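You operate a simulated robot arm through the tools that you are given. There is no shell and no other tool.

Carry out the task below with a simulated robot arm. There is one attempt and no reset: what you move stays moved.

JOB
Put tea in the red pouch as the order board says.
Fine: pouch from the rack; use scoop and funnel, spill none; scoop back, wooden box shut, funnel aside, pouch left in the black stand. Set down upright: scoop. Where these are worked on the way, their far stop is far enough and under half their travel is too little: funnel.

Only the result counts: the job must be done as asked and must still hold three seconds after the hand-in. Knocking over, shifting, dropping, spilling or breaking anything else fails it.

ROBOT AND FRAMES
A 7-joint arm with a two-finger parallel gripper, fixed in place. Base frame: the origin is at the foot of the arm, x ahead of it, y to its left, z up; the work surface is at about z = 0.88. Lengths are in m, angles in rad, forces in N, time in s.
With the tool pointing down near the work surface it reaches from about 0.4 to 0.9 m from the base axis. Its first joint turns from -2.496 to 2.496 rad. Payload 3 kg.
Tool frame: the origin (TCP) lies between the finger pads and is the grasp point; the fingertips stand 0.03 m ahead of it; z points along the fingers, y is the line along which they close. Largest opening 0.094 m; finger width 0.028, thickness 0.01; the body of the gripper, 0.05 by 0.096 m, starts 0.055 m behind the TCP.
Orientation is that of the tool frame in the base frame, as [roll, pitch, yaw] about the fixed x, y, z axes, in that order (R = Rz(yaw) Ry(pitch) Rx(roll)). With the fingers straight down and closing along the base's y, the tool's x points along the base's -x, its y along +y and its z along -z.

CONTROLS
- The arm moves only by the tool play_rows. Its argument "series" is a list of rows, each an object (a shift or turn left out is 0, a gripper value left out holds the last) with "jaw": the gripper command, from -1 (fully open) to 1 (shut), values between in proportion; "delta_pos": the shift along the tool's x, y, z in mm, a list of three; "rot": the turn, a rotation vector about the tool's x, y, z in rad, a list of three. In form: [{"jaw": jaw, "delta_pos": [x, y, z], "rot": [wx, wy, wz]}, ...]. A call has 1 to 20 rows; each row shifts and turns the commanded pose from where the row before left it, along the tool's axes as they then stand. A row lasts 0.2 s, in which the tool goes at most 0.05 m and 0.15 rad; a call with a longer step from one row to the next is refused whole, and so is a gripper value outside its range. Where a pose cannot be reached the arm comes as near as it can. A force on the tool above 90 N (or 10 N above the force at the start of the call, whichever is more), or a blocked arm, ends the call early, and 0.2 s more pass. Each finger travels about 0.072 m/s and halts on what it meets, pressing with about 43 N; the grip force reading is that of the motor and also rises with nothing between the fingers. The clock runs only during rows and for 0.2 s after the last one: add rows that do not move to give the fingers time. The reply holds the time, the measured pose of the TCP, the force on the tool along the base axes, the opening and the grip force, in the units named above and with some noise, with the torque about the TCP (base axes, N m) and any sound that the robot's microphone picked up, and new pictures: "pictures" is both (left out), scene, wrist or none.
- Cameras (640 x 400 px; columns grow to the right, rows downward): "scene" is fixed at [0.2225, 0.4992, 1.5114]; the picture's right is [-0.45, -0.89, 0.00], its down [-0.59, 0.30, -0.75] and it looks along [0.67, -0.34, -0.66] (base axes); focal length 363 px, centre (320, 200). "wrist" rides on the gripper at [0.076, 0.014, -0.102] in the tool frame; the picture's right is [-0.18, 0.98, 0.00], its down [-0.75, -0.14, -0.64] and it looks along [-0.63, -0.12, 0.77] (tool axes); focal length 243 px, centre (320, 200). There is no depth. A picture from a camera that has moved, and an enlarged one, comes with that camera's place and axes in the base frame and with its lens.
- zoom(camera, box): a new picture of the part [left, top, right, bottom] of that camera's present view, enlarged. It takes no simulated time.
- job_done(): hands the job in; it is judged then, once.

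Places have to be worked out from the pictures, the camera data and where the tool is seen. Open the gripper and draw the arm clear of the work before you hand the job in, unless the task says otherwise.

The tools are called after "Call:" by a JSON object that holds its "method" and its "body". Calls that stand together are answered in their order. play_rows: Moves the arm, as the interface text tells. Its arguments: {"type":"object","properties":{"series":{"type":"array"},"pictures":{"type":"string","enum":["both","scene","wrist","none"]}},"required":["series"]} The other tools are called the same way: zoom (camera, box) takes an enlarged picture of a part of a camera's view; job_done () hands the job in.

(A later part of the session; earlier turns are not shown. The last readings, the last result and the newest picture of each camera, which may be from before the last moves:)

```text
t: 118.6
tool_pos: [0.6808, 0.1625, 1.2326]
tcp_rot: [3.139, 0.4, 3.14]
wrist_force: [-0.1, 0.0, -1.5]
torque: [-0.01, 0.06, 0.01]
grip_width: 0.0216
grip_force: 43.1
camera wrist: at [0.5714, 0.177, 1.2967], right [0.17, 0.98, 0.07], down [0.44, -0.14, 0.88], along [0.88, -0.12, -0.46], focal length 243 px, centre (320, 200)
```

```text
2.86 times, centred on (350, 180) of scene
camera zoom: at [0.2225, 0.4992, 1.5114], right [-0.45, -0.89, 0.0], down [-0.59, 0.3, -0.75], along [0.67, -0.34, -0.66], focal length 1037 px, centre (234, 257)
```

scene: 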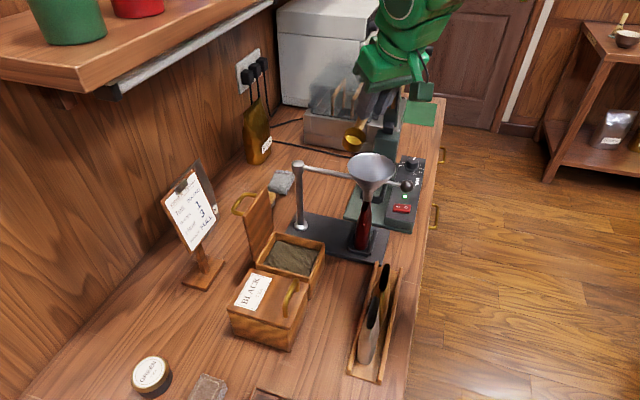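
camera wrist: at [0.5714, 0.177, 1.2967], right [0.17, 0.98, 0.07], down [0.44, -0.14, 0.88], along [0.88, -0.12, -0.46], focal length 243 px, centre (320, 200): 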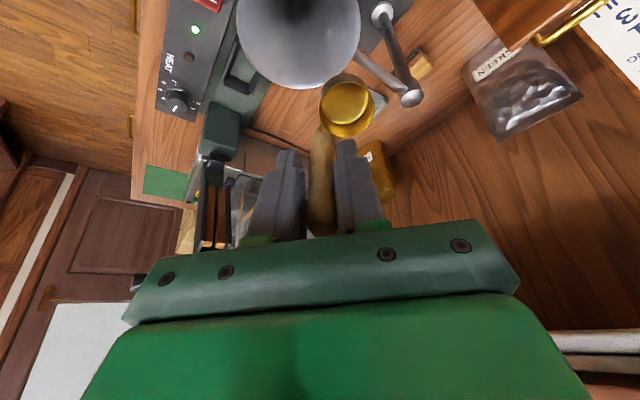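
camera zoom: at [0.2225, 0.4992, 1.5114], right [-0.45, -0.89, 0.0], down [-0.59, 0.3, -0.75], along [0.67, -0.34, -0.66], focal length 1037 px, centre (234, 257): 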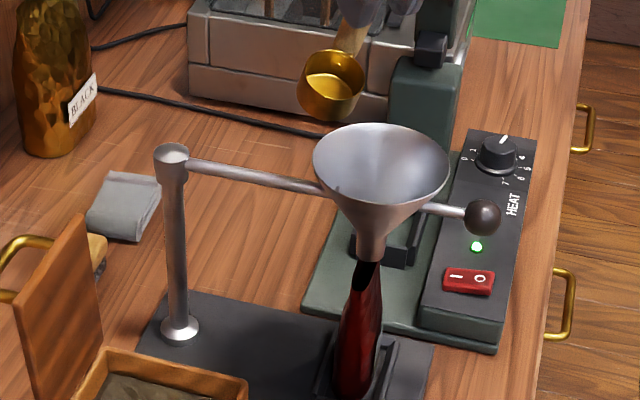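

Clear of the funnel. I take the empty scoop around the funnel toward the corridor by the sealer, straightening it and lowering outside the funnel.

Call:
{"method": "play_rows", "body": {"series": [{"jaw": 1, "delta_pos": [-9.2, -25, 3.9]}, {"delta_pos": [-9.2, -25, 3.9]}, {"delta_pos": [-9.2, -25, 3.9]}, {"delta_pos": [-9.2, -25, 3.9]}, {"delta_pos": [-4.4, 0, 12.7], "rot": [0, 0.1, 0]}, {"delta_pos": [-5.6, 0, 12.3], "rot": [0, 0.1, 0]}, {"delta_pos": [-6.8, 0, 11.6], "rot": [0, 0.1, 0]}, {"delta_pos": [-8, 0, 10.9], "rot": [0, 0.1, 0]}, {}]}}

Call:
{"method": "zoom", "body": {"camera": "wrist", "box": [220, 0, 460, 240]}}

Call:
{"method": "zoom", "body": {"camera": "scene", "box": [290, 90, 430, 250]}}

```text
t: 120.6
tool_pos: [0.7578, 0.0634, 1.1921]
tcp_rot: [3.138, 0.001, -3.141]
wrist_force: [-0.7, 0.2, -1.2]
torque: [0.01, 0.03, 0.01]
grip_width: 0.0219
grip_force: 42.9
camera wrist: at [0.6815, 0.0763, 1.2943], right [0.18, 0.98, 0.0], down [0.75, -0.14, 0.64], along [0.63, -0.12, -0.77], focal length 243 px, centre (320, 200)
```

scene: 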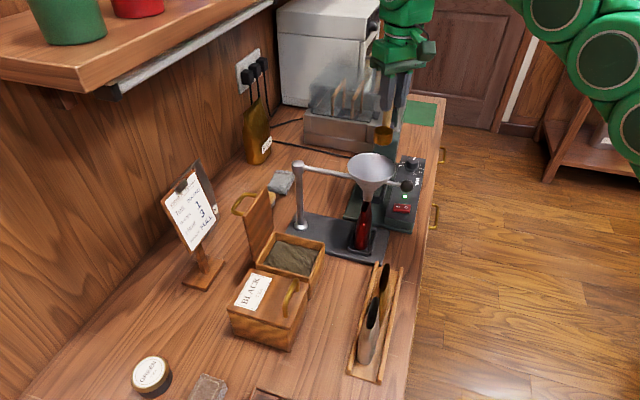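
wrist: 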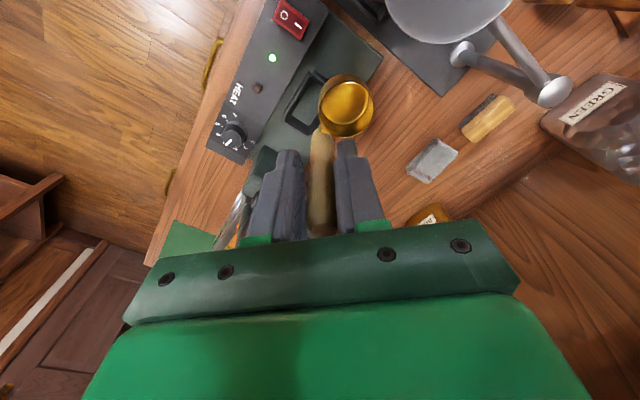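

```text
1.67 times, centred on (340, 120) of wrist
camera zoom: at [0.6815, 0.0763, 1.2943], right [0.18, 0.98, 0.0], down [0.75, -0.14, 0.64], along [0.63, -0.12, -0.77], focal length 404 px, centre (287, 333)
```

zoom: 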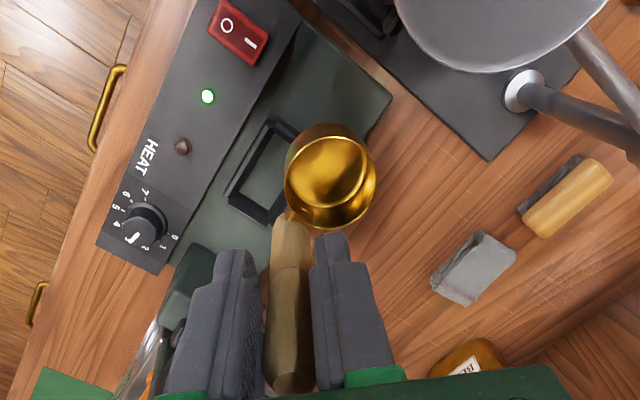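

```text
2.50 times, centred on (360, 170) of scene
camera zoom: at [0.2225, 0.4992, 1.5114], right [-0.45, -0.89, 0.0], down [-0.59, 0.3, -0.75], along [0.67, -0.34, -0.66], focal length 907 px, centre (220, 275)
```

zoom: 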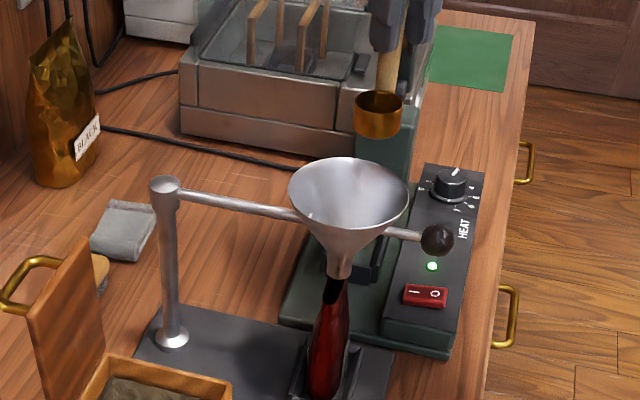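

The funnel hasn't moved and the scoop is unchanged in the grip. I retrace the corridor back to the scoop's original spot, stopping above it.

Call:
{"method": "play_rows", "body": {"series": [{"jaw": 1, "delta_pos": [-0.9, -5.7, 45]}, {"delta_pos": [-0.9, -5.7, 44.3]}, {"delta_pos": [-25, 26, 15]}, {"delta_pos": [-25, 26, 15]}, {"delta_pos": [-25, 26, 15]}, {"delta_pos": [-25, 25.5, 14]}, {}, {}]}}

Call:
{"method": "zoom", "body": {"camera": "wrist", "box": [220, 40, 420, 240]}}

Call:
{"method": "zoom", "body": {"camera": "scene", "box": [270, 90, 410, 250]}}

```text
t: 122.4
tool_pos: [0.8599, 0.1562, 1.0429]
tcp_rot: [3.139, -0.001, 3.141]
wrist_force: [-0.9, -0.5, -1.2]
torque: [0.01, 0.0, -0.02]
grip_width: 0.0221
grip_force: 42.8
camera wrist: at [0.7831, 0.1701, 1.1451], right [0.18, 0.98, 0.0], down [0.75, -0.14, 0.64], along [0.63, -0.12, -0.77], focal length 243 px, centre (320, 200)
```

scene: 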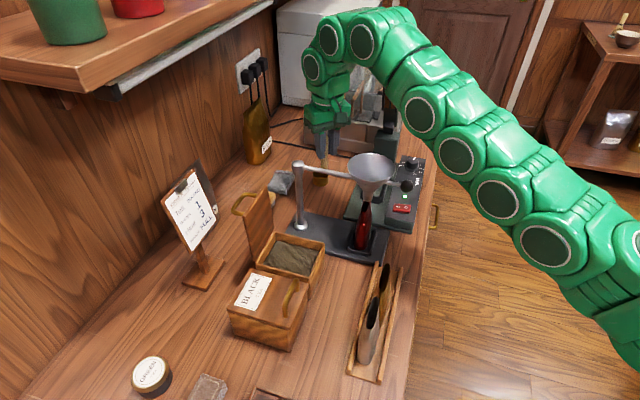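
wrist: 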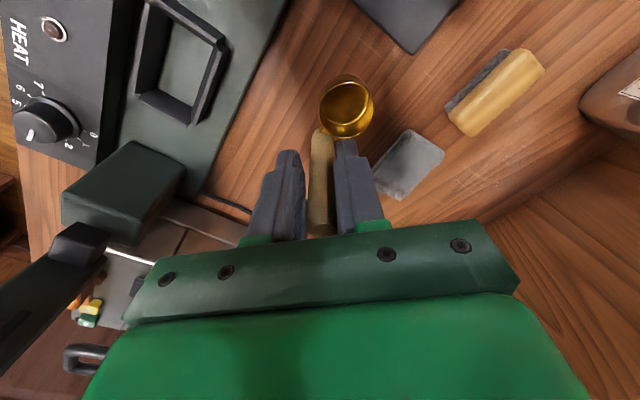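

```text
2.00 times, centred on (320, 140) of wrist
camera zoom: at [0.7831, 0.1701, 1.1451], right [0.18, 0.98, 0.0], down [0.75, -0.14, 0.64], along [0.63, -0.12, -0.77], focal length 485 px, centre (320, 320)
```

zoom: 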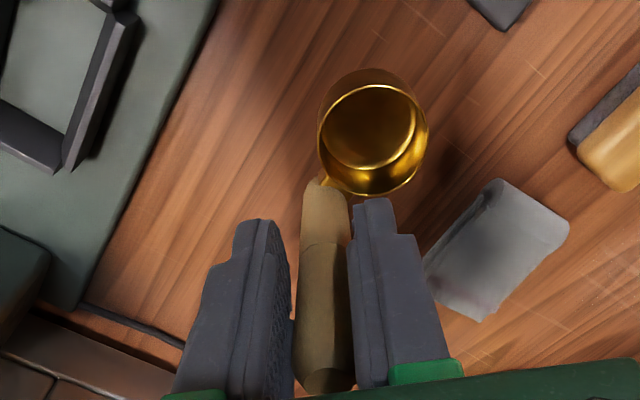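

```text
2.50 times, centred on (340, 170) of scene
camera zoom: at [0.2225, 0.4992, 1.5114], right [-0.45, -0.89, 0.0], down [-0.59, 0.3, -0.75], along [0.67, -0.34, -0.66], focal length 907 px, centre (270, 275)
```

zoom: 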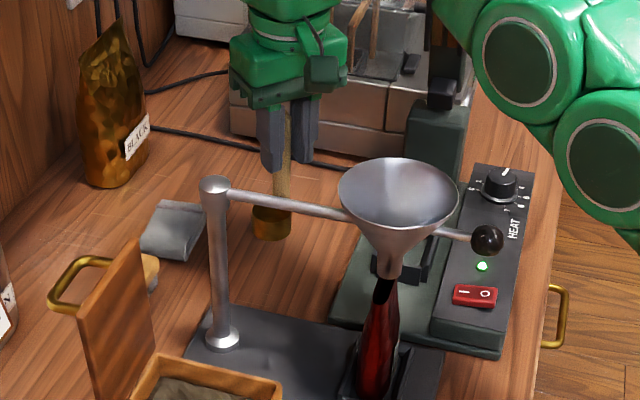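

Lined up over the original spot. I lower until the cup just touches the table.

Call:
{"method": "play_rows", "body": {"series": [{"jaw": 1, "delta_pos": [0, -0.7, 25]}, {"delta_pos": [0, 0, 25]}, {"delta_pos": [0, 0, 11]}, {"delta_pos": [0, 0, 3]}, {"delta_pos": [0, 0, 2]}, {}], "pictures": "none"}}

```text
t: 123.8
tool_pos: [0.8597, 0.1572, 0.9773]
tcp_rot: [3.138, 0.0, -3.141]
wrist_force: [-0.6, -0.5, -1.3]
torque: [-0.01, -0.01, 0.0]
grip_width: 0.0223
grip_force: 42.9
```

Call:
{"method": "play_rows", "body": {"series": [{"jaw": 1, "delta_pos": [0, 0, 1]}, {"delta_pos": [0, 0, 1]}, {}], "pictures": "none"}}

Call:
{"method": "zoom", "body": {"camera": "scene", "box": [290, 130, 370, 220]}}

```text
t: 124.6
tool_pos: [0.8599, 0.1558, 0.9767]
tcp_rot: [3.139, 0.002, 3.141]
wrist_force: [-3.0, -0.7, 9.8]
torque: [0.07, 0.28, 0.04]
grip_width: 0.022
grip_force: 42.5
```

```text
4.44 times, centred on (330, 175) of scene
camera zoom: at [0.2225, 0.4992, 1.5114], right [-0.45, -0.89, 0.0], down [-0.59, 0.3, -0.75], along [0.67, -0.34, -0.66], focal length 1613 px, centre (276, 311)
```

zoom: 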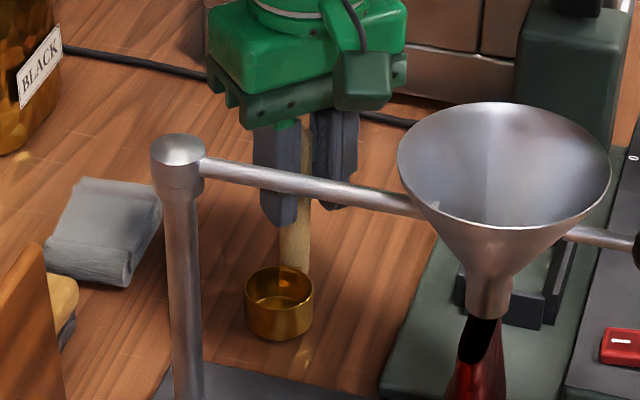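

Contact at about 10 N. I release and lift straight up, leaving the scoop standing.

Call:
{"method": "play_rows", "body": {"series": [{"jaw": 1, "delta_pos": [0, 0, -0.5]}, {"jaw": 0.4}, {"jaw": 0.1}, {"jaw": -0.1}, {"jaw": -0.1}, {"delta_pos": [0, 0, -15]}, {"delta_pos": [0, 0, -25]}, {"delta_pos": [0, 0, -30]}, {}]}}

Call:
{"method": "zoom", "body": {"camera": "wrist", "box": [220, 40, 420, 240]}}

Call:
{"method": "zoom", "body": {"camera": "scene", "box": [270, 90, 410, 250]}}

```text
t: 126.6
tool_pos: [0.8592, 0.1551, 1.0481]
tcp_rot: [3.139, 0.001, -3.14]
wrist_force: [0.1, -0.3, 0.6]
torque: [-0.01, 0.01, 0.03]
grip_width: 0.0518
grip_force: 0.0
camera wrist: at [0.7829, 0.1684, 1.1496], right [0.18, 0.98, 0.0], down [0.75, -0.14, 0.64], along [0.63, -0.12, -0.77], focal length 243 px, centre (320, 200)
```

scene: 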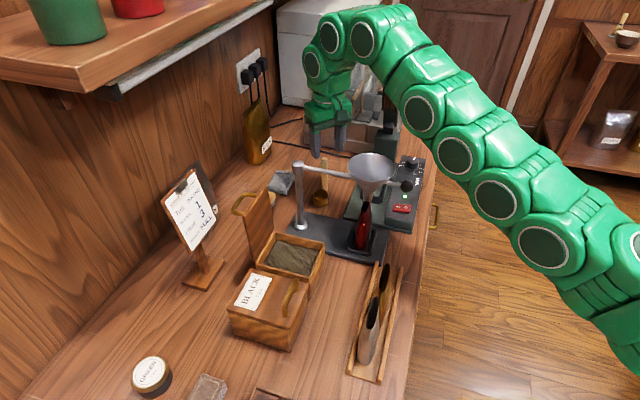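
wrist: 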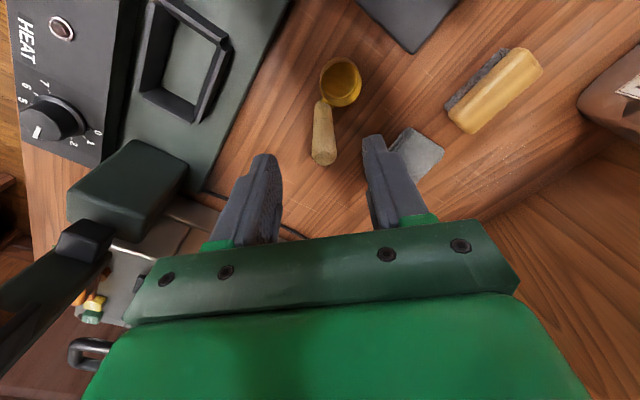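

```text
2.00 times, centred on (320, 140) of wrist
camera zoom: at [0.7829, 0.1684, 1.1496], right [0.18, 0.98, 0.0], down [0.75, -0.14, 0.64], along [0.63, -0.12, -0.77], focal length 485 px, centre (320, 320)
```

zoom: 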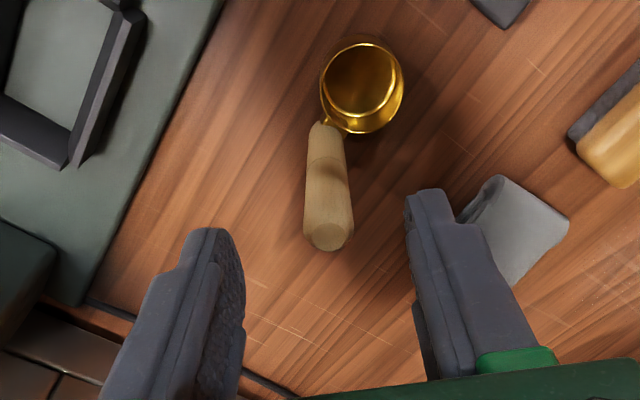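

```text
2.50 times, centred on (340, 170) of scene
camera zoom: at [0.2225, 0.4992, 1.5114], right [-0.45, -0.89, 0.0], down [-0.59, 0.3, -0.75], along [0.67, -0.34, -0.66], focal length 907 px, centre (270, 275)
```

zoom: 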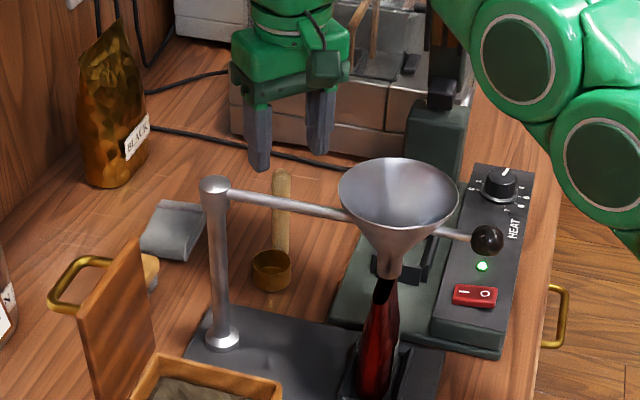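

The scoop stands where it was. Next I swing the funnel aside: I back out, rise, close the fingers and go above the near side of the rod.

Call:
{"method": "play_rows", "body": {"series": [{"jaw": -0.1, "delta_pos": [25, 0, -15]}, {"delta_pos": [25, 0, -15]}, {"delta_pos": [25, 0, -15]}, {"delta_pos": [25, 0, -15]}, {"delta_pos": [0, 0, -33]}, {"jaw": 1, "delta_pos": [0, 0, -33]}, {"delta_pos": [20.7, 26, 0]}, {"delta_pos": [20.7, 26, 0]}, {"delta_pos": [20.7, 26, 0]}, {}]}}

Call:
{"method": "zoom", "body": {"camera": "wrist", "box": [200, 0, 440, 240]}}

Call:
{"method": "zoom", "body": {"camera": "scene", "box": [270, 90, 410, 250]}}

```text
t: 128.8
tool_pos: [0.6986, 0.2324, 1.1718]
tcp_rot: [3.138, 0.001, -3.142]
wrist_force: [-0.7, -0.1, 0.0]
torque: [0.03, -0.03, 0.0]
grip_width: 0.0
grip_force: 33.0
camera wrist: at [0.6233, 0.2469, 1.2738], right [0.18, 0.98, 0.0], down [0.75, -0.14, 0.64], along [0.63, -0.12, -0.77], focal length 243 px, centre (320, 200)
```

scene: 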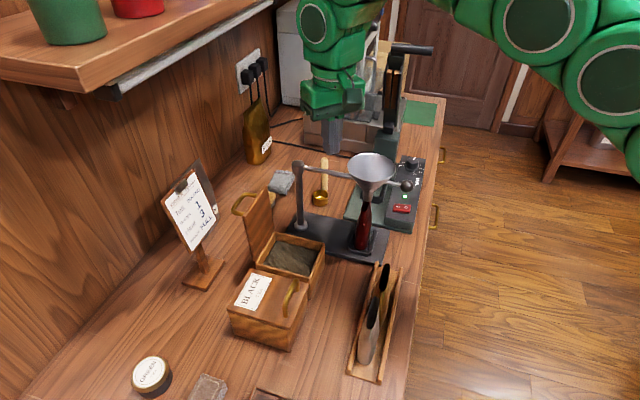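
wrist: 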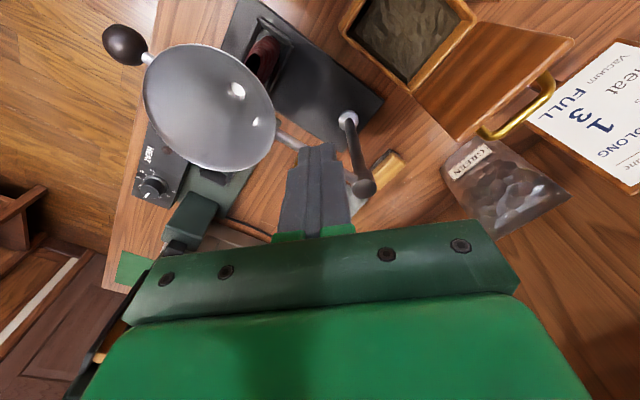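

```text
1.67 times, centred on (320, 120) of wrist
camera zoom: at [0.6233, 0.2469, 1.2738], right [0.18, 0.98, 0.0], down [0.75, -0.14, 0.64], along [0.63, -0.12, -0.77], focal length 404 px, centre (320, 333)
```

zoom: 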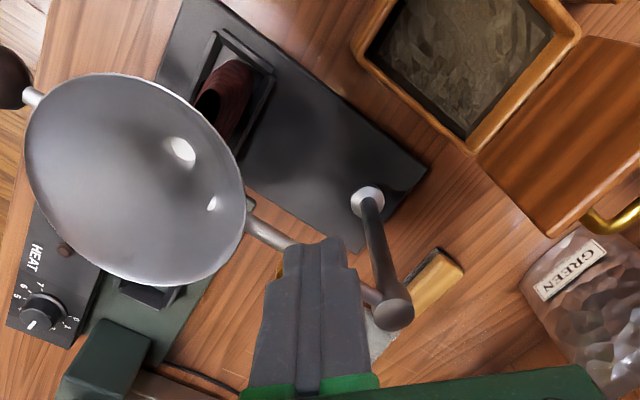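

```text
2.50 times, centred on (340, 170) of scene
camera zoom: at [0.2225, 0.4992, 1.5114], right [-0.45, -0.89, 0.0], down [-0.59, 0.3, -0.75], along [0.67, -0.34, -0.66], focal length 907 px, centre (270, 275)
```

zoom: 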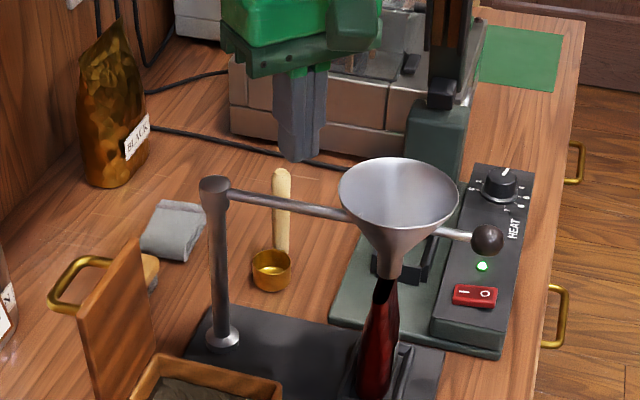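

The fingers are on the near side of the rod with ~35 mm lateral offset. I lower them beside it.

Call:
{"method": "play_rows", "body": {"series": [{"jaw": 1, "delta_pos": [0, 0, 30]}, {"delta_pos": [0, 0, 30]}, {"delta_pos": [0, 0, 26]}, {}]}}

Call:
{"method": "zoom", "body": {"camera": "wrist", "box": [200, 0, 440, 240]}}

```text
t: 129.8
tool_pos: [0.6976, 0.2346, 1.0858]
tcp_rot: [3.138, 0.001, 3.141]
wrist_force: [0.5, -0.2, -0.4]
torque: [0.0, 0.0, 0.01]
grip_width: 0.0001
grip_force: 32.6
camera wrist: at [0.6208, 0.2476, 1.1876], right [0.18, 0.98, 0.0], down [0.75, -0.14, 0.64], along [0.63, -0.12, -0.77], focal length 243 px, centre (320, 200)
```

scene: 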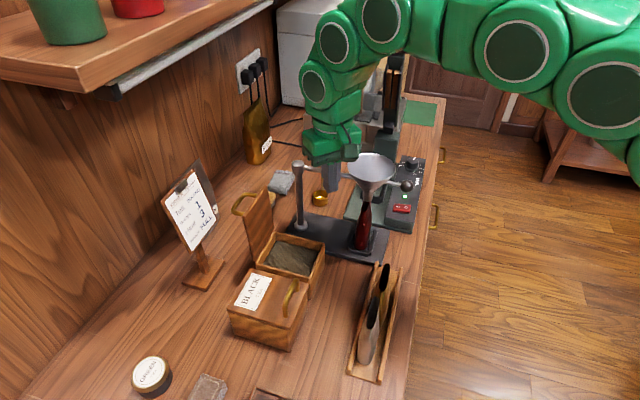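
wrist: 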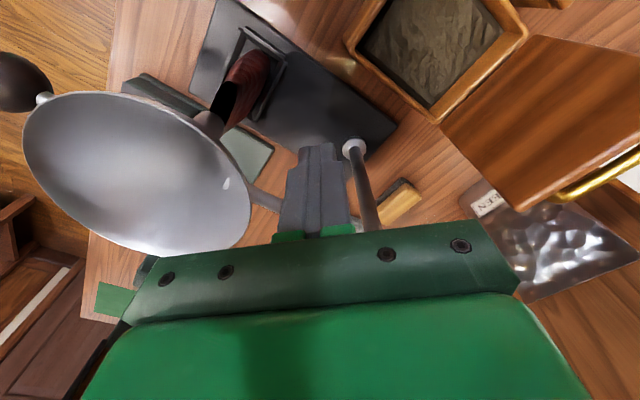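

```text
1.67 times, centred on (320, 120) of wrist
camera zoom: at [0.6208, 0.2476, 1.1876], right [0.18, 0.98, 0.0], down [0.75, -0.14, 0.64], along [0.63, -0.12, -0.77], focal length 404 px, centre (320, 333)
```

zoom: 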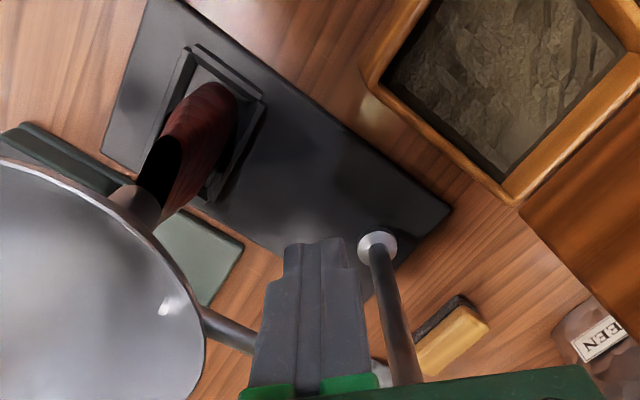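

Call:
{"method": "play_rows", "body": {"series": [{"jaw": 1, "delta_pos": [-5.2, -6.1, 0]}, {"delta_pos": [-5.2, -6.1, 0]}, {"delta_pos": [-6.4, -7.9, 0]}, {"delta_pos": [-6.4, -7.9, 0]}, {"delta_pos": [-8.7, -6.4, 0]}, {"delta_pos": [-8.7, -6.4, 0]}, {}]}}

Call:
{"method": "zoom", "body": {"camera": "scene", "box": [270, 90, 410, 250]}}

```text
t: 131.4
tool_pos: [0.739, 0.1922, 1.086]
tcp_rot: [3.139, 0.0, 3.141]
wrist_force: [0.1, 0.7, -0.6]
torque: [-0.04, 0.02, -0.04]
grip_width: 0.0001
grip_force: 32.5
camera wrist: at [0.6633, 0.2057, 1.1878], right [0.18, 0.98, 0.0], down [0.75, -0.14, 0.64], along [0.63, -0.12, -0.77], focal length 243 px, centre (320, 200)
```

scene: 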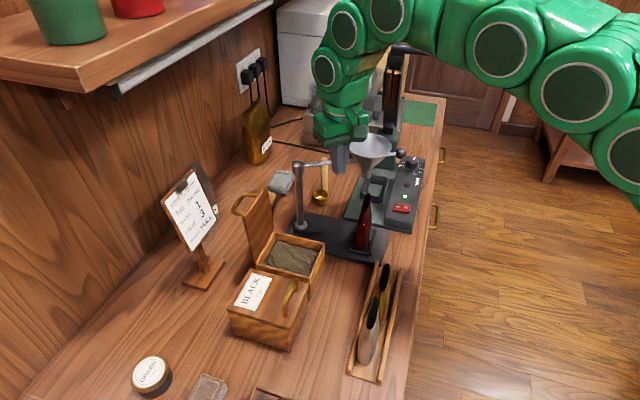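
wrist: 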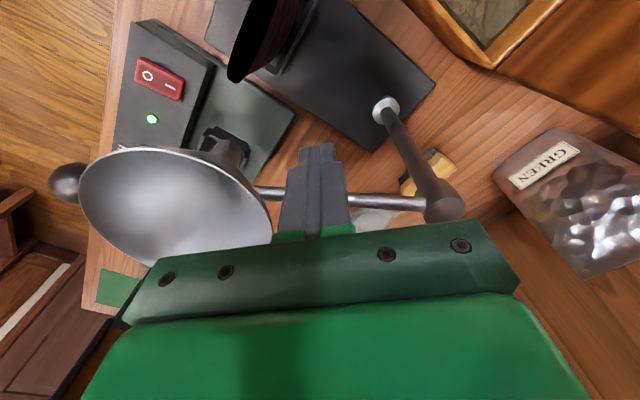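

```text
2.50 times, centred on (340, 170) of scene
camera zoom: at [0.2225, 0.4992, 1.5114], right [-0.45, -0.89, 0.0], down [-0.59, 0.3, -0.75], along [0.67, -0.34, -0.66], focal length 907 px, centre (270, 275)
```

zoom: 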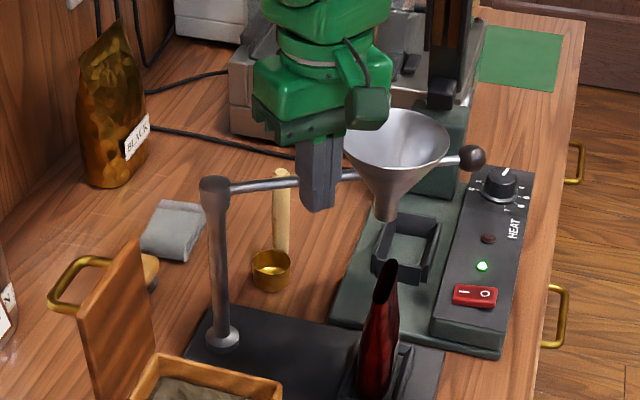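

Call:
{"method": "play_rows", "body": {"series": [{"jaw": 1, "delta_pos": [-10, -4, 0]}, {"delta_pos": [-10, -4, 0]}, {"delta_pos": [-10.7, -1.3, 0]}, {"delta_pos": [-10.7, -1.3, 0]}, {"delta_pos": [-6, 0.8, 0]}, {"delta_pos": [-6, 0.8, 0]}, {}]}}

Call:
{"method": "zoom", "body": {"camera": "scene", "box": [270, 90, 410, 250]}}

Call:
{"method": "zoom", "body": {"camera": "wrist", "box": [200, 0, 440, 240]}}

```text
t: 133.0
tool_pos: [0.7936, 0.1835, 1.0857]
tcp_rot: [3.14, 0.0, -3.141]
wrist_force: [0.2, -0.3, 0.0]
torque: [-0.01, -0.03, 0.01]
grip_width: 0.0
grip_force: 33.1
camera wrist: at [0.7167, 0.1968, 1.1882], right [0.18, 0.98, 0.0], down [0.75, -0.14, 0.64], along [0.63, -0.12, -0.77], focal length 243 px, centre (320, 200)
```

scene: 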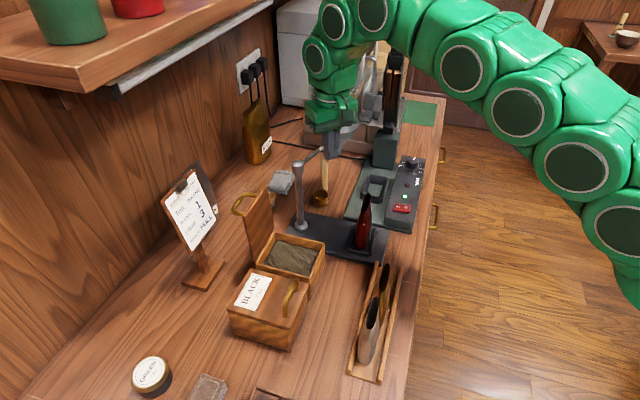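
wrist: 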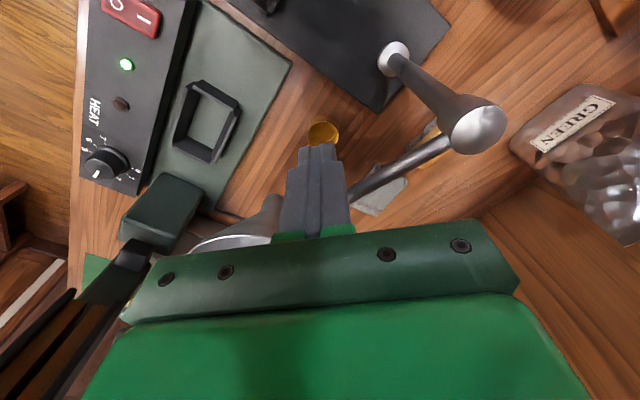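

```text
2.50 times, centred on (340, 170) of scene
camera zoom: at [0.2225, 0.4992, 1.5114], right [-0.45, -0.89, 0.0], down [-0.59, 0.3, -0.75], along [0.67, -0.34, -0.66], focal length 907 px, centre (270, 275)
```

zoom: 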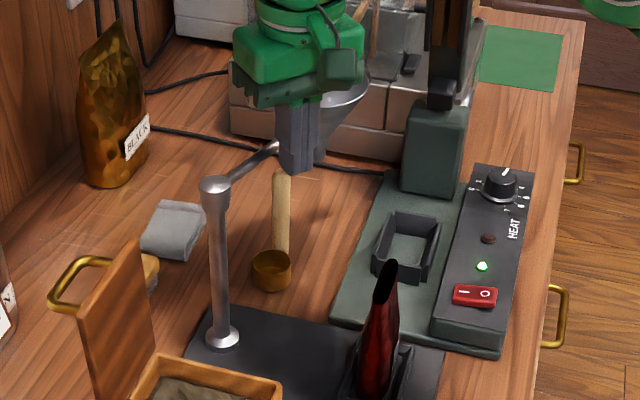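

```text
1.67 times, centred on (320, 120) of wrist
camera zoom: at [0.7167, 0.1968, 1.1882], right [0.18, 0.98, 0.0], down [0.75, -0.14, 0.64], along [0.63, -0.12, -0.77], focal length 404 px, centre (320, 333)
```

zoom: 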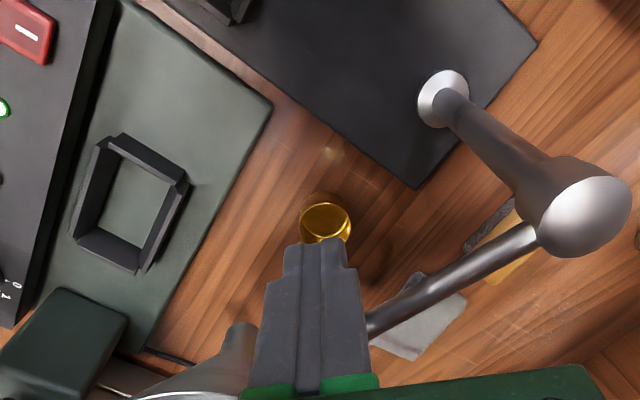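

Funnel almost back to its original aside position. I nudge a bit further until the stop is felt.

Call:
{"method": "play_rows", "body": {"series": [{"jaw": 1, "delta_pos": [-4, 1.5, 0]}, {"delta_pos": [-3, 1.2, 0]}, {}], "pictures": "none"}}

Call:
{"method": "zoom", "body": {"camera": "scene", "box": [270, 90, 390, 210]}}

```text
t: 133.8
tool_pos: [0.799, 0.185, 1.085]
tcp_rot: [3.14, -0.002, -3.142]
wrist_force: [-7.1, -3.2, 0.4]
torque: [-0.1, 0.16, 0.02]
grip_width: 0.0001
grip_force: 33.1
```

```text
3.33 times, centred on (330, 150) of scene
camera zoom: at [0.2225, 0.4992, 1.5114], right [-0.45, -0.89, 0.0], down [-0.59, 0.3, -0.75], along [0.67, -0.34, -0.66], focal length 1210 px, centre (287, 367)
```

zoom: 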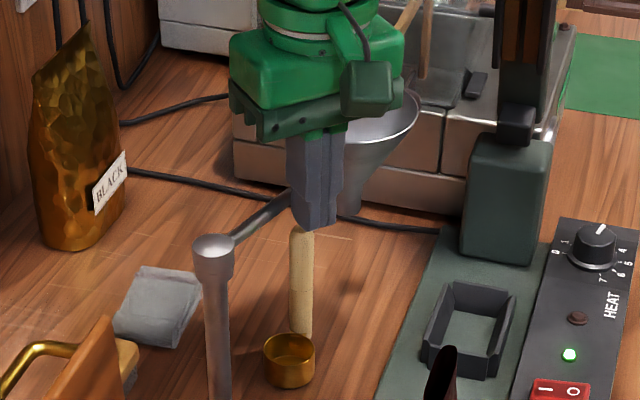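

A light 8 N stop contact: the funnel is fully aside. I back off and rise, heading to close the box.

Call:
{"method": "play_rows", "body": {"series": [{"jaw": 1, "delta_pos": [5, -1, 0]}, {"delta_pos": [20, 0, -10]}, {"delta_pos": [30, 0, -30]}, {"delta_pos": [30, 0, -35]}, {"delta_pos": [0, 0, -35]}, {}]}}

Call:
{"method": "zoom", "body": {"camera": "scene", "box": [270, 90, 410, 250]}}

Call:
{"method": "zoom", "body": {"camera": "scene", "box": [200, 160, 360, 310]}}

```text
t: 135.2
tool_pos: [0.7128, 0.1856, 1.1958]
tcp_rot: [3.138, 0.001, 3.139]
wrist_force: [0.2, 0.0, -0.1]
torque: [0.04, 0.02, 0.0]
grip_width: 0.0001
grip_force: 32.9
camera wrist: at [0.6362, 0.1989, 1.2975], right [0.18, 0.98, 0.0], down [0.75, -0.14, 0.64], along [0.63, -0.12, -0.77], focal length 243 px, centre (320, 200)
```

scene: 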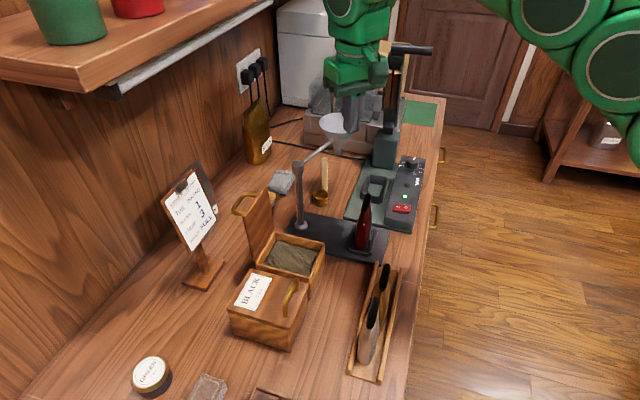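
wrist: 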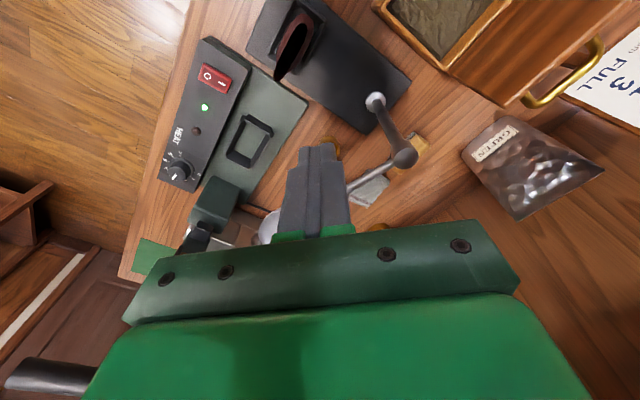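

```text
2.50 times, centred on (340, 170) of scene
camera zoom: at [0.2225, 0.4992, 1.5114], right [-0.45, -0.89, 0.0], down [-0.59, 0.3, -0.75], along [0.67, -0.34, -0.66], focal length 907 px, centre (270, 275)
```

zoom: 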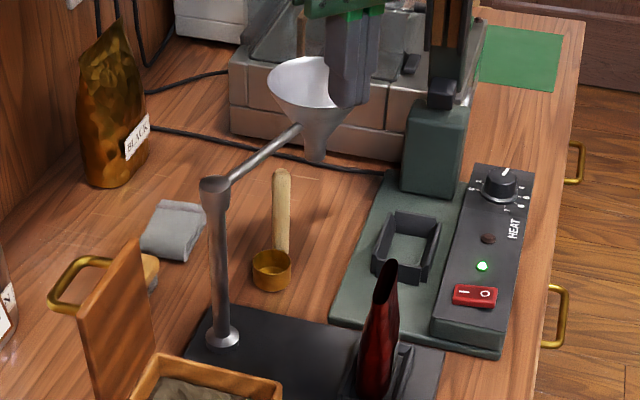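

```text
2.67 times, centred on (280, 235) of scene
camera zoom: at [0.2225, 0.4992, 1.5114], right [-0.45, -0.89, 0.0], down [-0.59, 0.3, -0.75], along [0.67, -0.34, -0.66], focal length 968 px, centre (427, 107)
```

zoom: 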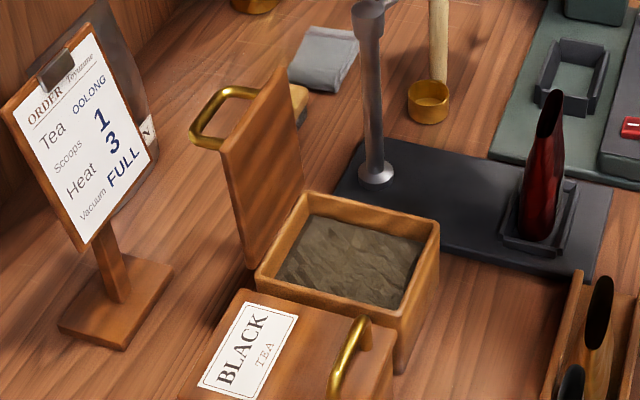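

The funnel is back exactly at its starting place and the scoop stands. Now I close the lid by reversing the earlier path: first back over the box front with the tool turned to the bench direction.

Call:
{"method": "play_rows", "body": {"series": [{"jaw": 0.4, "delta_pos": [26.4, 23, -10.8]}, {"delta_pos": [26.4, 23, -10.8]}, {"delta_pos": [26.4, 23, -10.8]}, {"delta_pos": [26.3, 23, -10.8]}, {"rot": [0, 0, 0.132]}, {"rot": [0, 0, 0.132]}, {"rot": [0, 0, 0.132]}, {"rot": [0, 0, 0.132]}, {"rot": [0, 0, 0.132]}, {"rot": [0, 0, 0.131]}, {}]}}

Call:
{"method": "zoom", "body": {"camera": "wrist", "box": [280, 0, 560, 200]}}

```text
t: 137.6
tool_pos: [0.6093, 0.2753, 1.2393]
tcp_rot: [3.14, -0.002, 2.351]
wrist_force: [0.0, -0.4, -0.5]
torque: [0.01, 0.05, 0.0]
grip_width: 0.028
grip_force: 0.1
camera wrist: at [0.5656, 0.3398, 1.3417], right [0.83, 0.56, 0.0], down [0.43, -0.64, 0.64], along [0.36, -0.53, -0.77], focal length 243 px, centre (320, 200)
```

scene: 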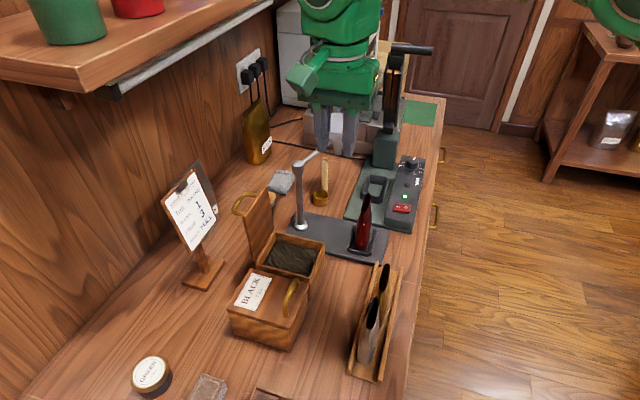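
wrist: 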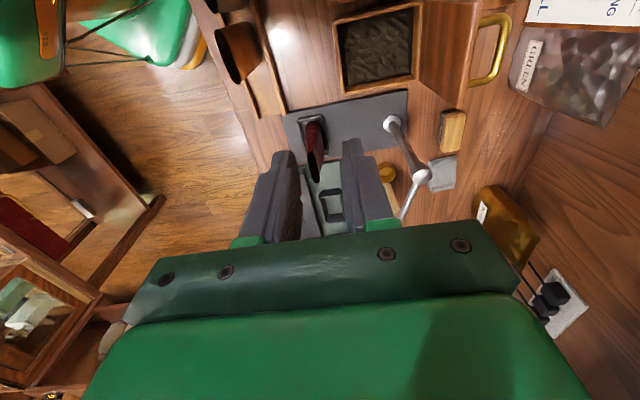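

```text
2.00 times, centred on (420, 100) of wrist
camera zoom: at [0.5656, 0.3398, 1.3417], right [0.83, 0.56, 0.0], down [0.43, -0.64, 0.64], along [0.36, -0.53, -0.77], focal length 485 px, centre (120, 400)
```

zoom: 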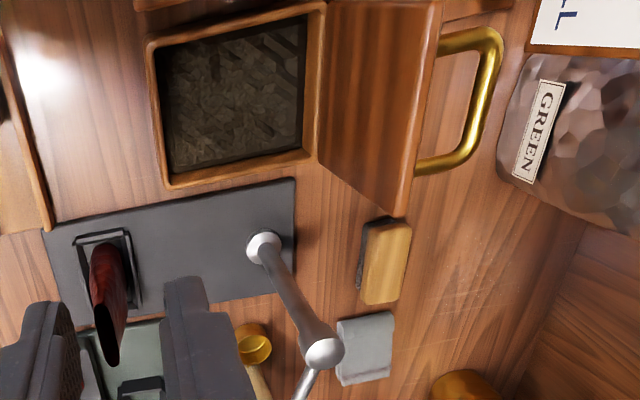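

The lid is as I left it. I retrace: out over the lid with the hand leaned toward the robot, stopping above the handle.

Call:
{"method": "play_rows", "body": {"series": [{"jaw": 0.4, "delta_pos": [3, 30, 30]}, {"delta_pos": [0, 30, 30]}, {"rot": [-0.08, 0, 0]}, {"rot": [-0.08, 0, 0]}, {"rot": [-0.08, 0, 0]}, {"rot": [-0.08, 0, 0]}, {"delta_pos": [0, 33, 27]}, {"delta_pos": [0, 33, 27]}, {"delta_pos": [0, 32, 26]}, {}]}}

Call:
{"method": "zoom", "body": {"camera": "wrist", "box": [200, 40, 420, 240]}}

Call:
{"method": "zoom", "body": {"camera": "scene", "box": [190, 140, 290, 270]}}

```text
t: 139.8
tool_pos: [0.7328, 0.4031, 1.1353]
tcp_rot: [2.818, -0.002, 2.349]
wrist_force: [0.2, -0.4, -0.1]
torque: [-0.04, -0.05, 0.0]
grip_width: 0.0282
grip_force: 0.1
camera wrist: at [0.6666, 0.4432, 1.2362], right [0.79, 0.52, 0.31], down [0.29, -0.77, 0.56], along [0.54, -0.36, -0.77], focal length 243 px, centre (320, 200)
```

scene: 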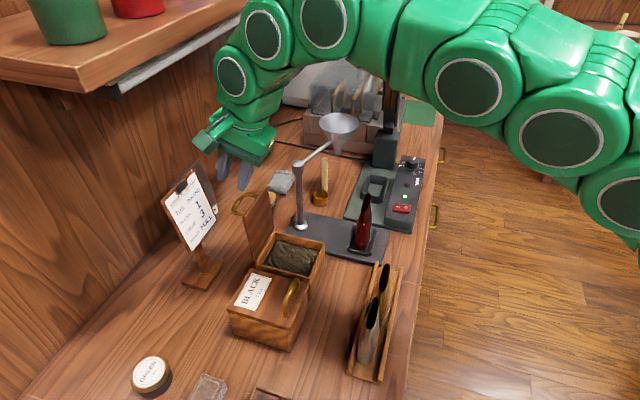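
wrist: 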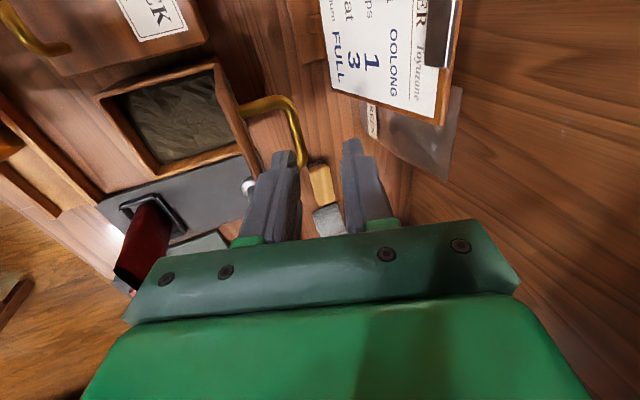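

```text
2.00 times, centred on (310, 140) of wrist
camera zoom: at [0.6666, 0.4432, 1.2362], right [0.79, 0.52, 0.31], down [0.29, -0.77, 0.56], along [0.54, -0.36, -0.77], focal length 485 px, centre (340, 320)
```

zoom: 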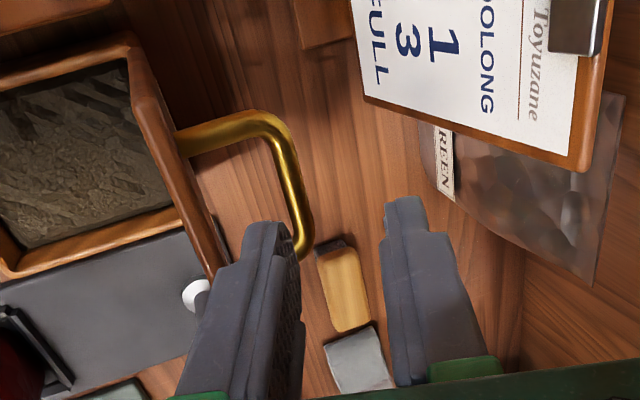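

```text
3.08 times, centred on (240, 205) of scene
camera zoom: at [0.2225, 0.4992, 1.5114], right [-0.45, -0.89, 0.0], down [-0.59, 0.3, -0.75], along [0.67, -0.34, -0.66], focal length 1116 px, centre (566, 185)
```

zoom: 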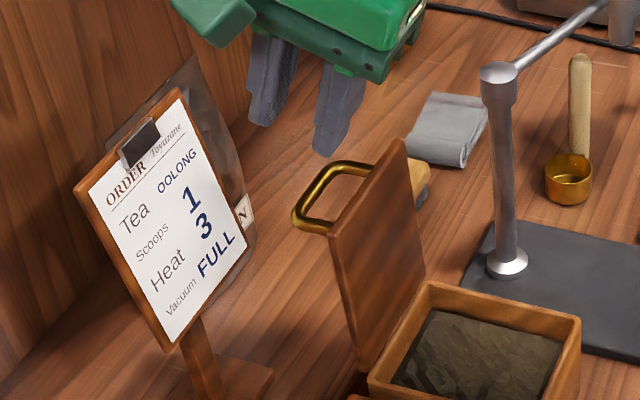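

Same pose as on the way out. I descend while straightening, with the front finger going back into the handle loop.

Call:
{"method": "play_rows", "body": {"series": [{"jaw": 0.4, "delta_pos": [0, -1.6, 7.3]}, {"delta_pos": [0, -1.6, 7.3], "rot": [0.08, 0, 0]}, {"delta_pos": [0, -1.0, 7.4], "rot": [0.08, 0, 0]}, {}], "pictures": "none"}}

Call:
{"method": "zoom", "body": {"camera": "wrist", "box": [200, 40, 420, 240]}}

Call:
{"method": "zoom", "body": {"camera": "scene", "box": [190, 140, 290, 270]}}

```text
t: 140.8
tool_pos: [0.7342, 0.4041, 1.1133]
tcp_rot: [2.978, -0.002, 2.35]
wrist_force: [0.1, -0.8, -0.5]
torque: [0.01, -0.01, 0.0]
grip_width: 0.028
grip_force: 0.0
```

```text
2.00 times, centred on (310, 140) of wrist
camera zoom: at [0.6797, 0.4566, 1.2157], right [0.82, 0.55, 0.16], down [0.36, -0.71, 0.61], along [0.45, -0.44, -0.78], focal length 485 px, centre (340, 320)
```

zoom: 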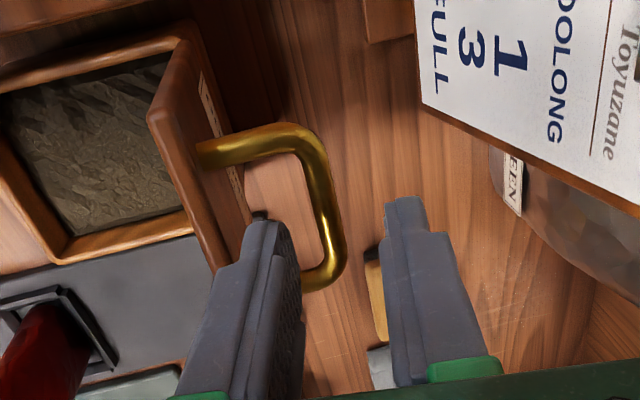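

```text
3.08 times, centred on (240, 205) of scene
camera zoom: at [0.2225, 0.4992, 1.5114], right [-0.45, -0.89, 0.0], down [-0.59, 0.3, -0.75], along [0.67, -0.34, -0.66], focal length 1116 px, centre (566, 185)
```

zoom: 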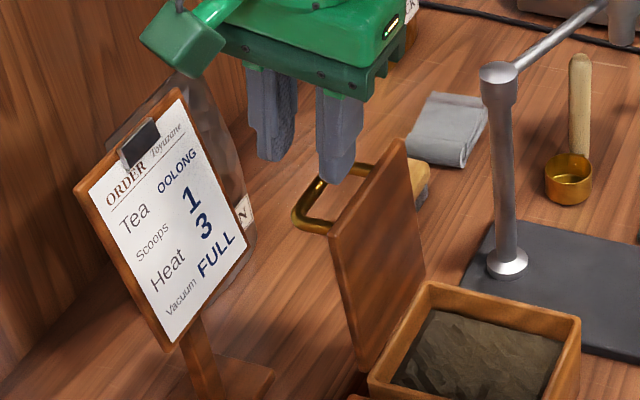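

The bar is between the fingers. I finish straightening and lower to the earlier holding height.

Call:
{"method": "play_rows", "body": {"series": [{"jaw": 0.4, "delta_pos": [0, 0.4, 7.4], "rot": [0.08, 0, 0]}, {"delta_pos": [0, 1, 7.4], "rot": [0.08, 0, 0]}, {"delta_pos": [0, 1, 10]}, {"delta_pos": [0, 0, 14]}, {}], "pictures": "none"}}

Call:
{"method": "zoom", "body": {"camera": "wrist", "box": [200, 40, 420, 240]}}

Call:
{"method": "zoom", "body": {"camera": "scene", "box": [190, 140, 290, 270]}}

```text
t: 142.0
tool_pos: [0.7374, 0.4102, 1.0747]
tcp_rot: [3.139, -0.001, 2.35]
wrist_force: [0.2, 0.5, 0.1]
torque: [0.01, 0.02, -0.01]
grip_width: 0.0281
grip_force: 0.1
```

```text
2.00 times, centred on (310, 140) of wrist
camera zoom: at [0.6938, 0.4722, 1.1763], right [0.83, 0.56, 0.0], down [0.43, -0.64, 0.64], along [0.36, -0.53, -0.77], focal length 485 px, centre (340, 320)
```

zoom: 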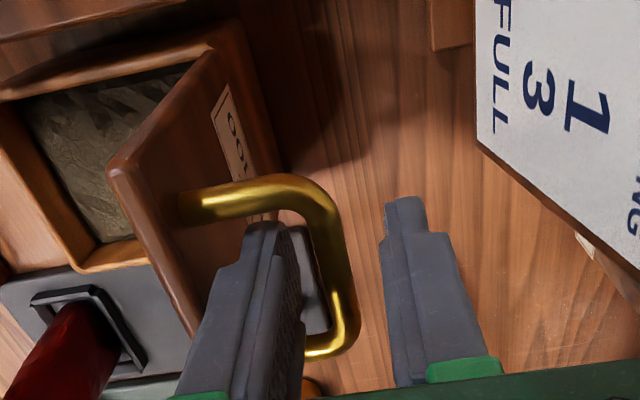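

```text
3.08 times, centred on (240, 205) of scene
camera zoom: at [0.2225, 0.4992, 1.5114], right [-0.45, -0.89, 0.0], down [-0.59, 0.3, -0.75], along [0.67, -0.34, -0.66], focal length 1116 px, centre (566, 185)
```

zoom: 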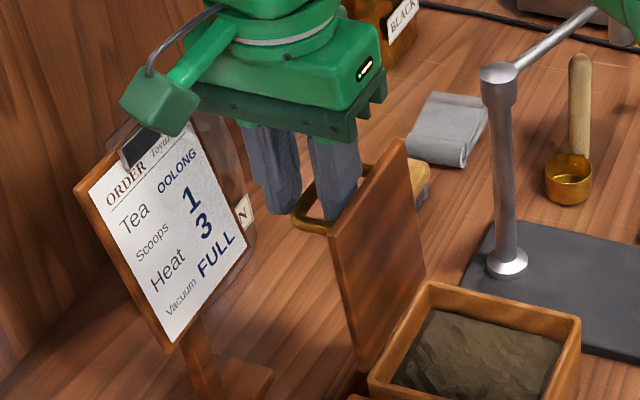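

I grip the bar and start lowering the lid along the reverse arc, to about 70° first.

Call:
{"method": "play_rows", "body": {"series": [{"jaw": 1}, {"jaw": 1}, {"jaw": 1}, {"delta_pos": [0, -4.4, -1.8]}, {"delta_pos": [0, -4.4, -1.5]}, {"delta_pos": [0, -6, -1.7]}, {"delta_pos": [0, -6.1, -1.4]}, {"delta_pos": [0, -6.1, -1.1]}, {"delta_pos": [0, -6.2, -0.7]}, {"delta_pos": [0, -6.2, -0.4]}, {"delta_pos": [0, -6.2, 0]}, {}], "pictures": "none"}}

Call:
{"method": "zoom", "body": {"camera": "scene", "box": [180, 150, 340, 300]}}

```text
t: 144.6
tool_pos: [0.7065, 0.377, 1.0832]
tcp_rot: [3.141, -0.003, 2.351]
wrist_force: [-3.0, 1.1, -0.9]
torque: [0.03, 0.13, -1.21]
grip_width: 0.0085
grip_force: 42.4
```

```text
2.67 times, centred on (260, 225) of scene
camera zoom: at [0.2225, 0.4992, 1.5114], right [-0.45, -0.89, 0.0], down [-0.59, 0.3, -0.75], along [0.67, -0.34, -0.66], focal length 968 px, centre (480, 133)
```

zoom: 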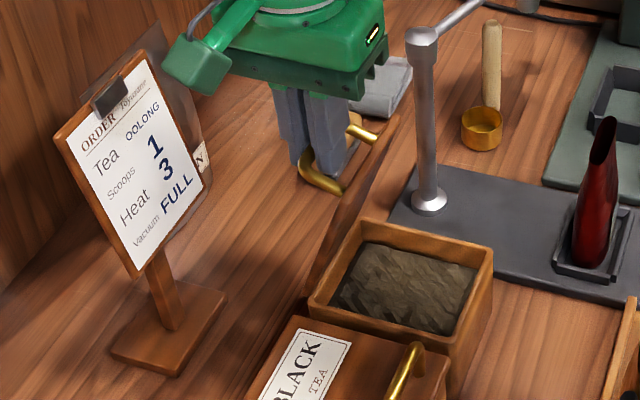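

Call:
{"method": "play_rows", "body": {"series": [{"jaw": 1, "delta_pos": [0, -5.4, 0.3]}, {"delta_pos": [0, -5.4, 0.6]}, {"delta_pos": [0, -5.3, 0.9]}, {"delta_pos": [0, -5.3, 1.3]}, {"delta_pos": [0, -6, 1.4]}, {"delta_pos": [0, -6, 1.8]}, {"delta_pos": [0, -6, 2.1]}, {}], "pictures": "none"}}

```text
t: 146.4
tool_pos: [0.6781, 0.3488, 1.0739]
tcp_rot: [3.139, -0.002, 2.352]
wrist_force: [-2.2, 3.1, -0.9]
torque: [0.29, 0.28, -1.17]
grip_width: 0.0085
grip_force: 42.4
```

Call:
{"method": "play_rows", "body": {"series": [{"jaw": 1, "delta_pos": [0, -5.4, 2.2]}, {"delta_pos": [0, -5.4, 2.5]}, {"delta_pos": [0, -5.3, 2.8]}, {"delta_pos": [0, -5.1, 3.4]}, {"delta_pos": [0, -5, 3.7]}, {"delta_pos": [0, -5, 4.1]}, {}], "pictures": "none"}}

```text
t: 148.0
tool_pos: [0.6554, 0.3274, 1.0555]
tcp_rot: [3.14, -0.003, 2.351]
wrist_force: [9.4, -2.1, -5.5]
torque: [0.3, 0.19, -0.68]
grip_width: 0.0084
grip_force: 42.7
```

Call:
{"method": "play_rows", "body": {"series": [{"jaw": 1, "delta_pos": [0, -4.5, 4.4]}, {"delta_pos": [0, -4.3, 4.7]}, {"delta_pos": [0, -4.1, 4.8]}, {"delta_pos": [0, -3.7, 5.1]}, {"delta_pos": [0, -3.5, 5.3]}, {"delta_pos": [0, -3.2, 5.3]}, {}], "pictures": "none"}}

```text
t: 149.6
tool_pos: [0.6392, 0.3097, 1.0259]
tcp_rot: [3.14, -0.003, 2.35]
wrist_force: [13.2, -6.5, -3.0]
torque: [-0.68, -0.7, 0.0]
grip_width: 0.0082
grip_force: 42.8
```

Call:
{"method": "play_rows", "body": {"series": [{"jaw": 1, "delta_pos": [0, -2, 4.4]}, {"delta_pos": [0, -1.8, 4.4]}, {"delta_pos": [0, -1.5, 4.4]}, {"delta_pos": [0, -1.2, 3.5]}, {}], "pictures": "none"}}

Call:
{"method": "zoom", "body": {"camera": "scene", "box": [220, 190, 340, 310]}}

```text
t: 150.8
tool_pos: [0.6344, 0.3068, 1.0094]
tcp_rot: [3.139, -0.002, 2.351]
wrist_force: [-12.6, -23.8, 14.3]
torque: [0.07, 0.44, 0.44]
grip_width: 0.0082
grip_force: 42.6
```

```text
3.33 times, centred on (280, 250) of scene
camera zoom: at [0.2225, 0.4992, 1.5114], right [-0.45, -0.89, 0.0], down [-0.59, 0.3, -0.75], along [0.67, -0.34, -0.66], focal length 1210 px, centre (453, 33)
```

zoom: 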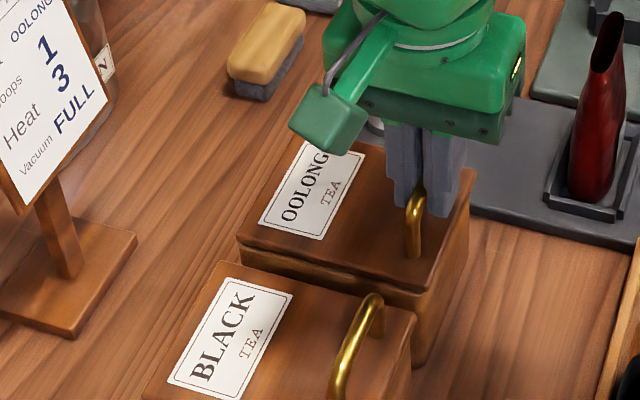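

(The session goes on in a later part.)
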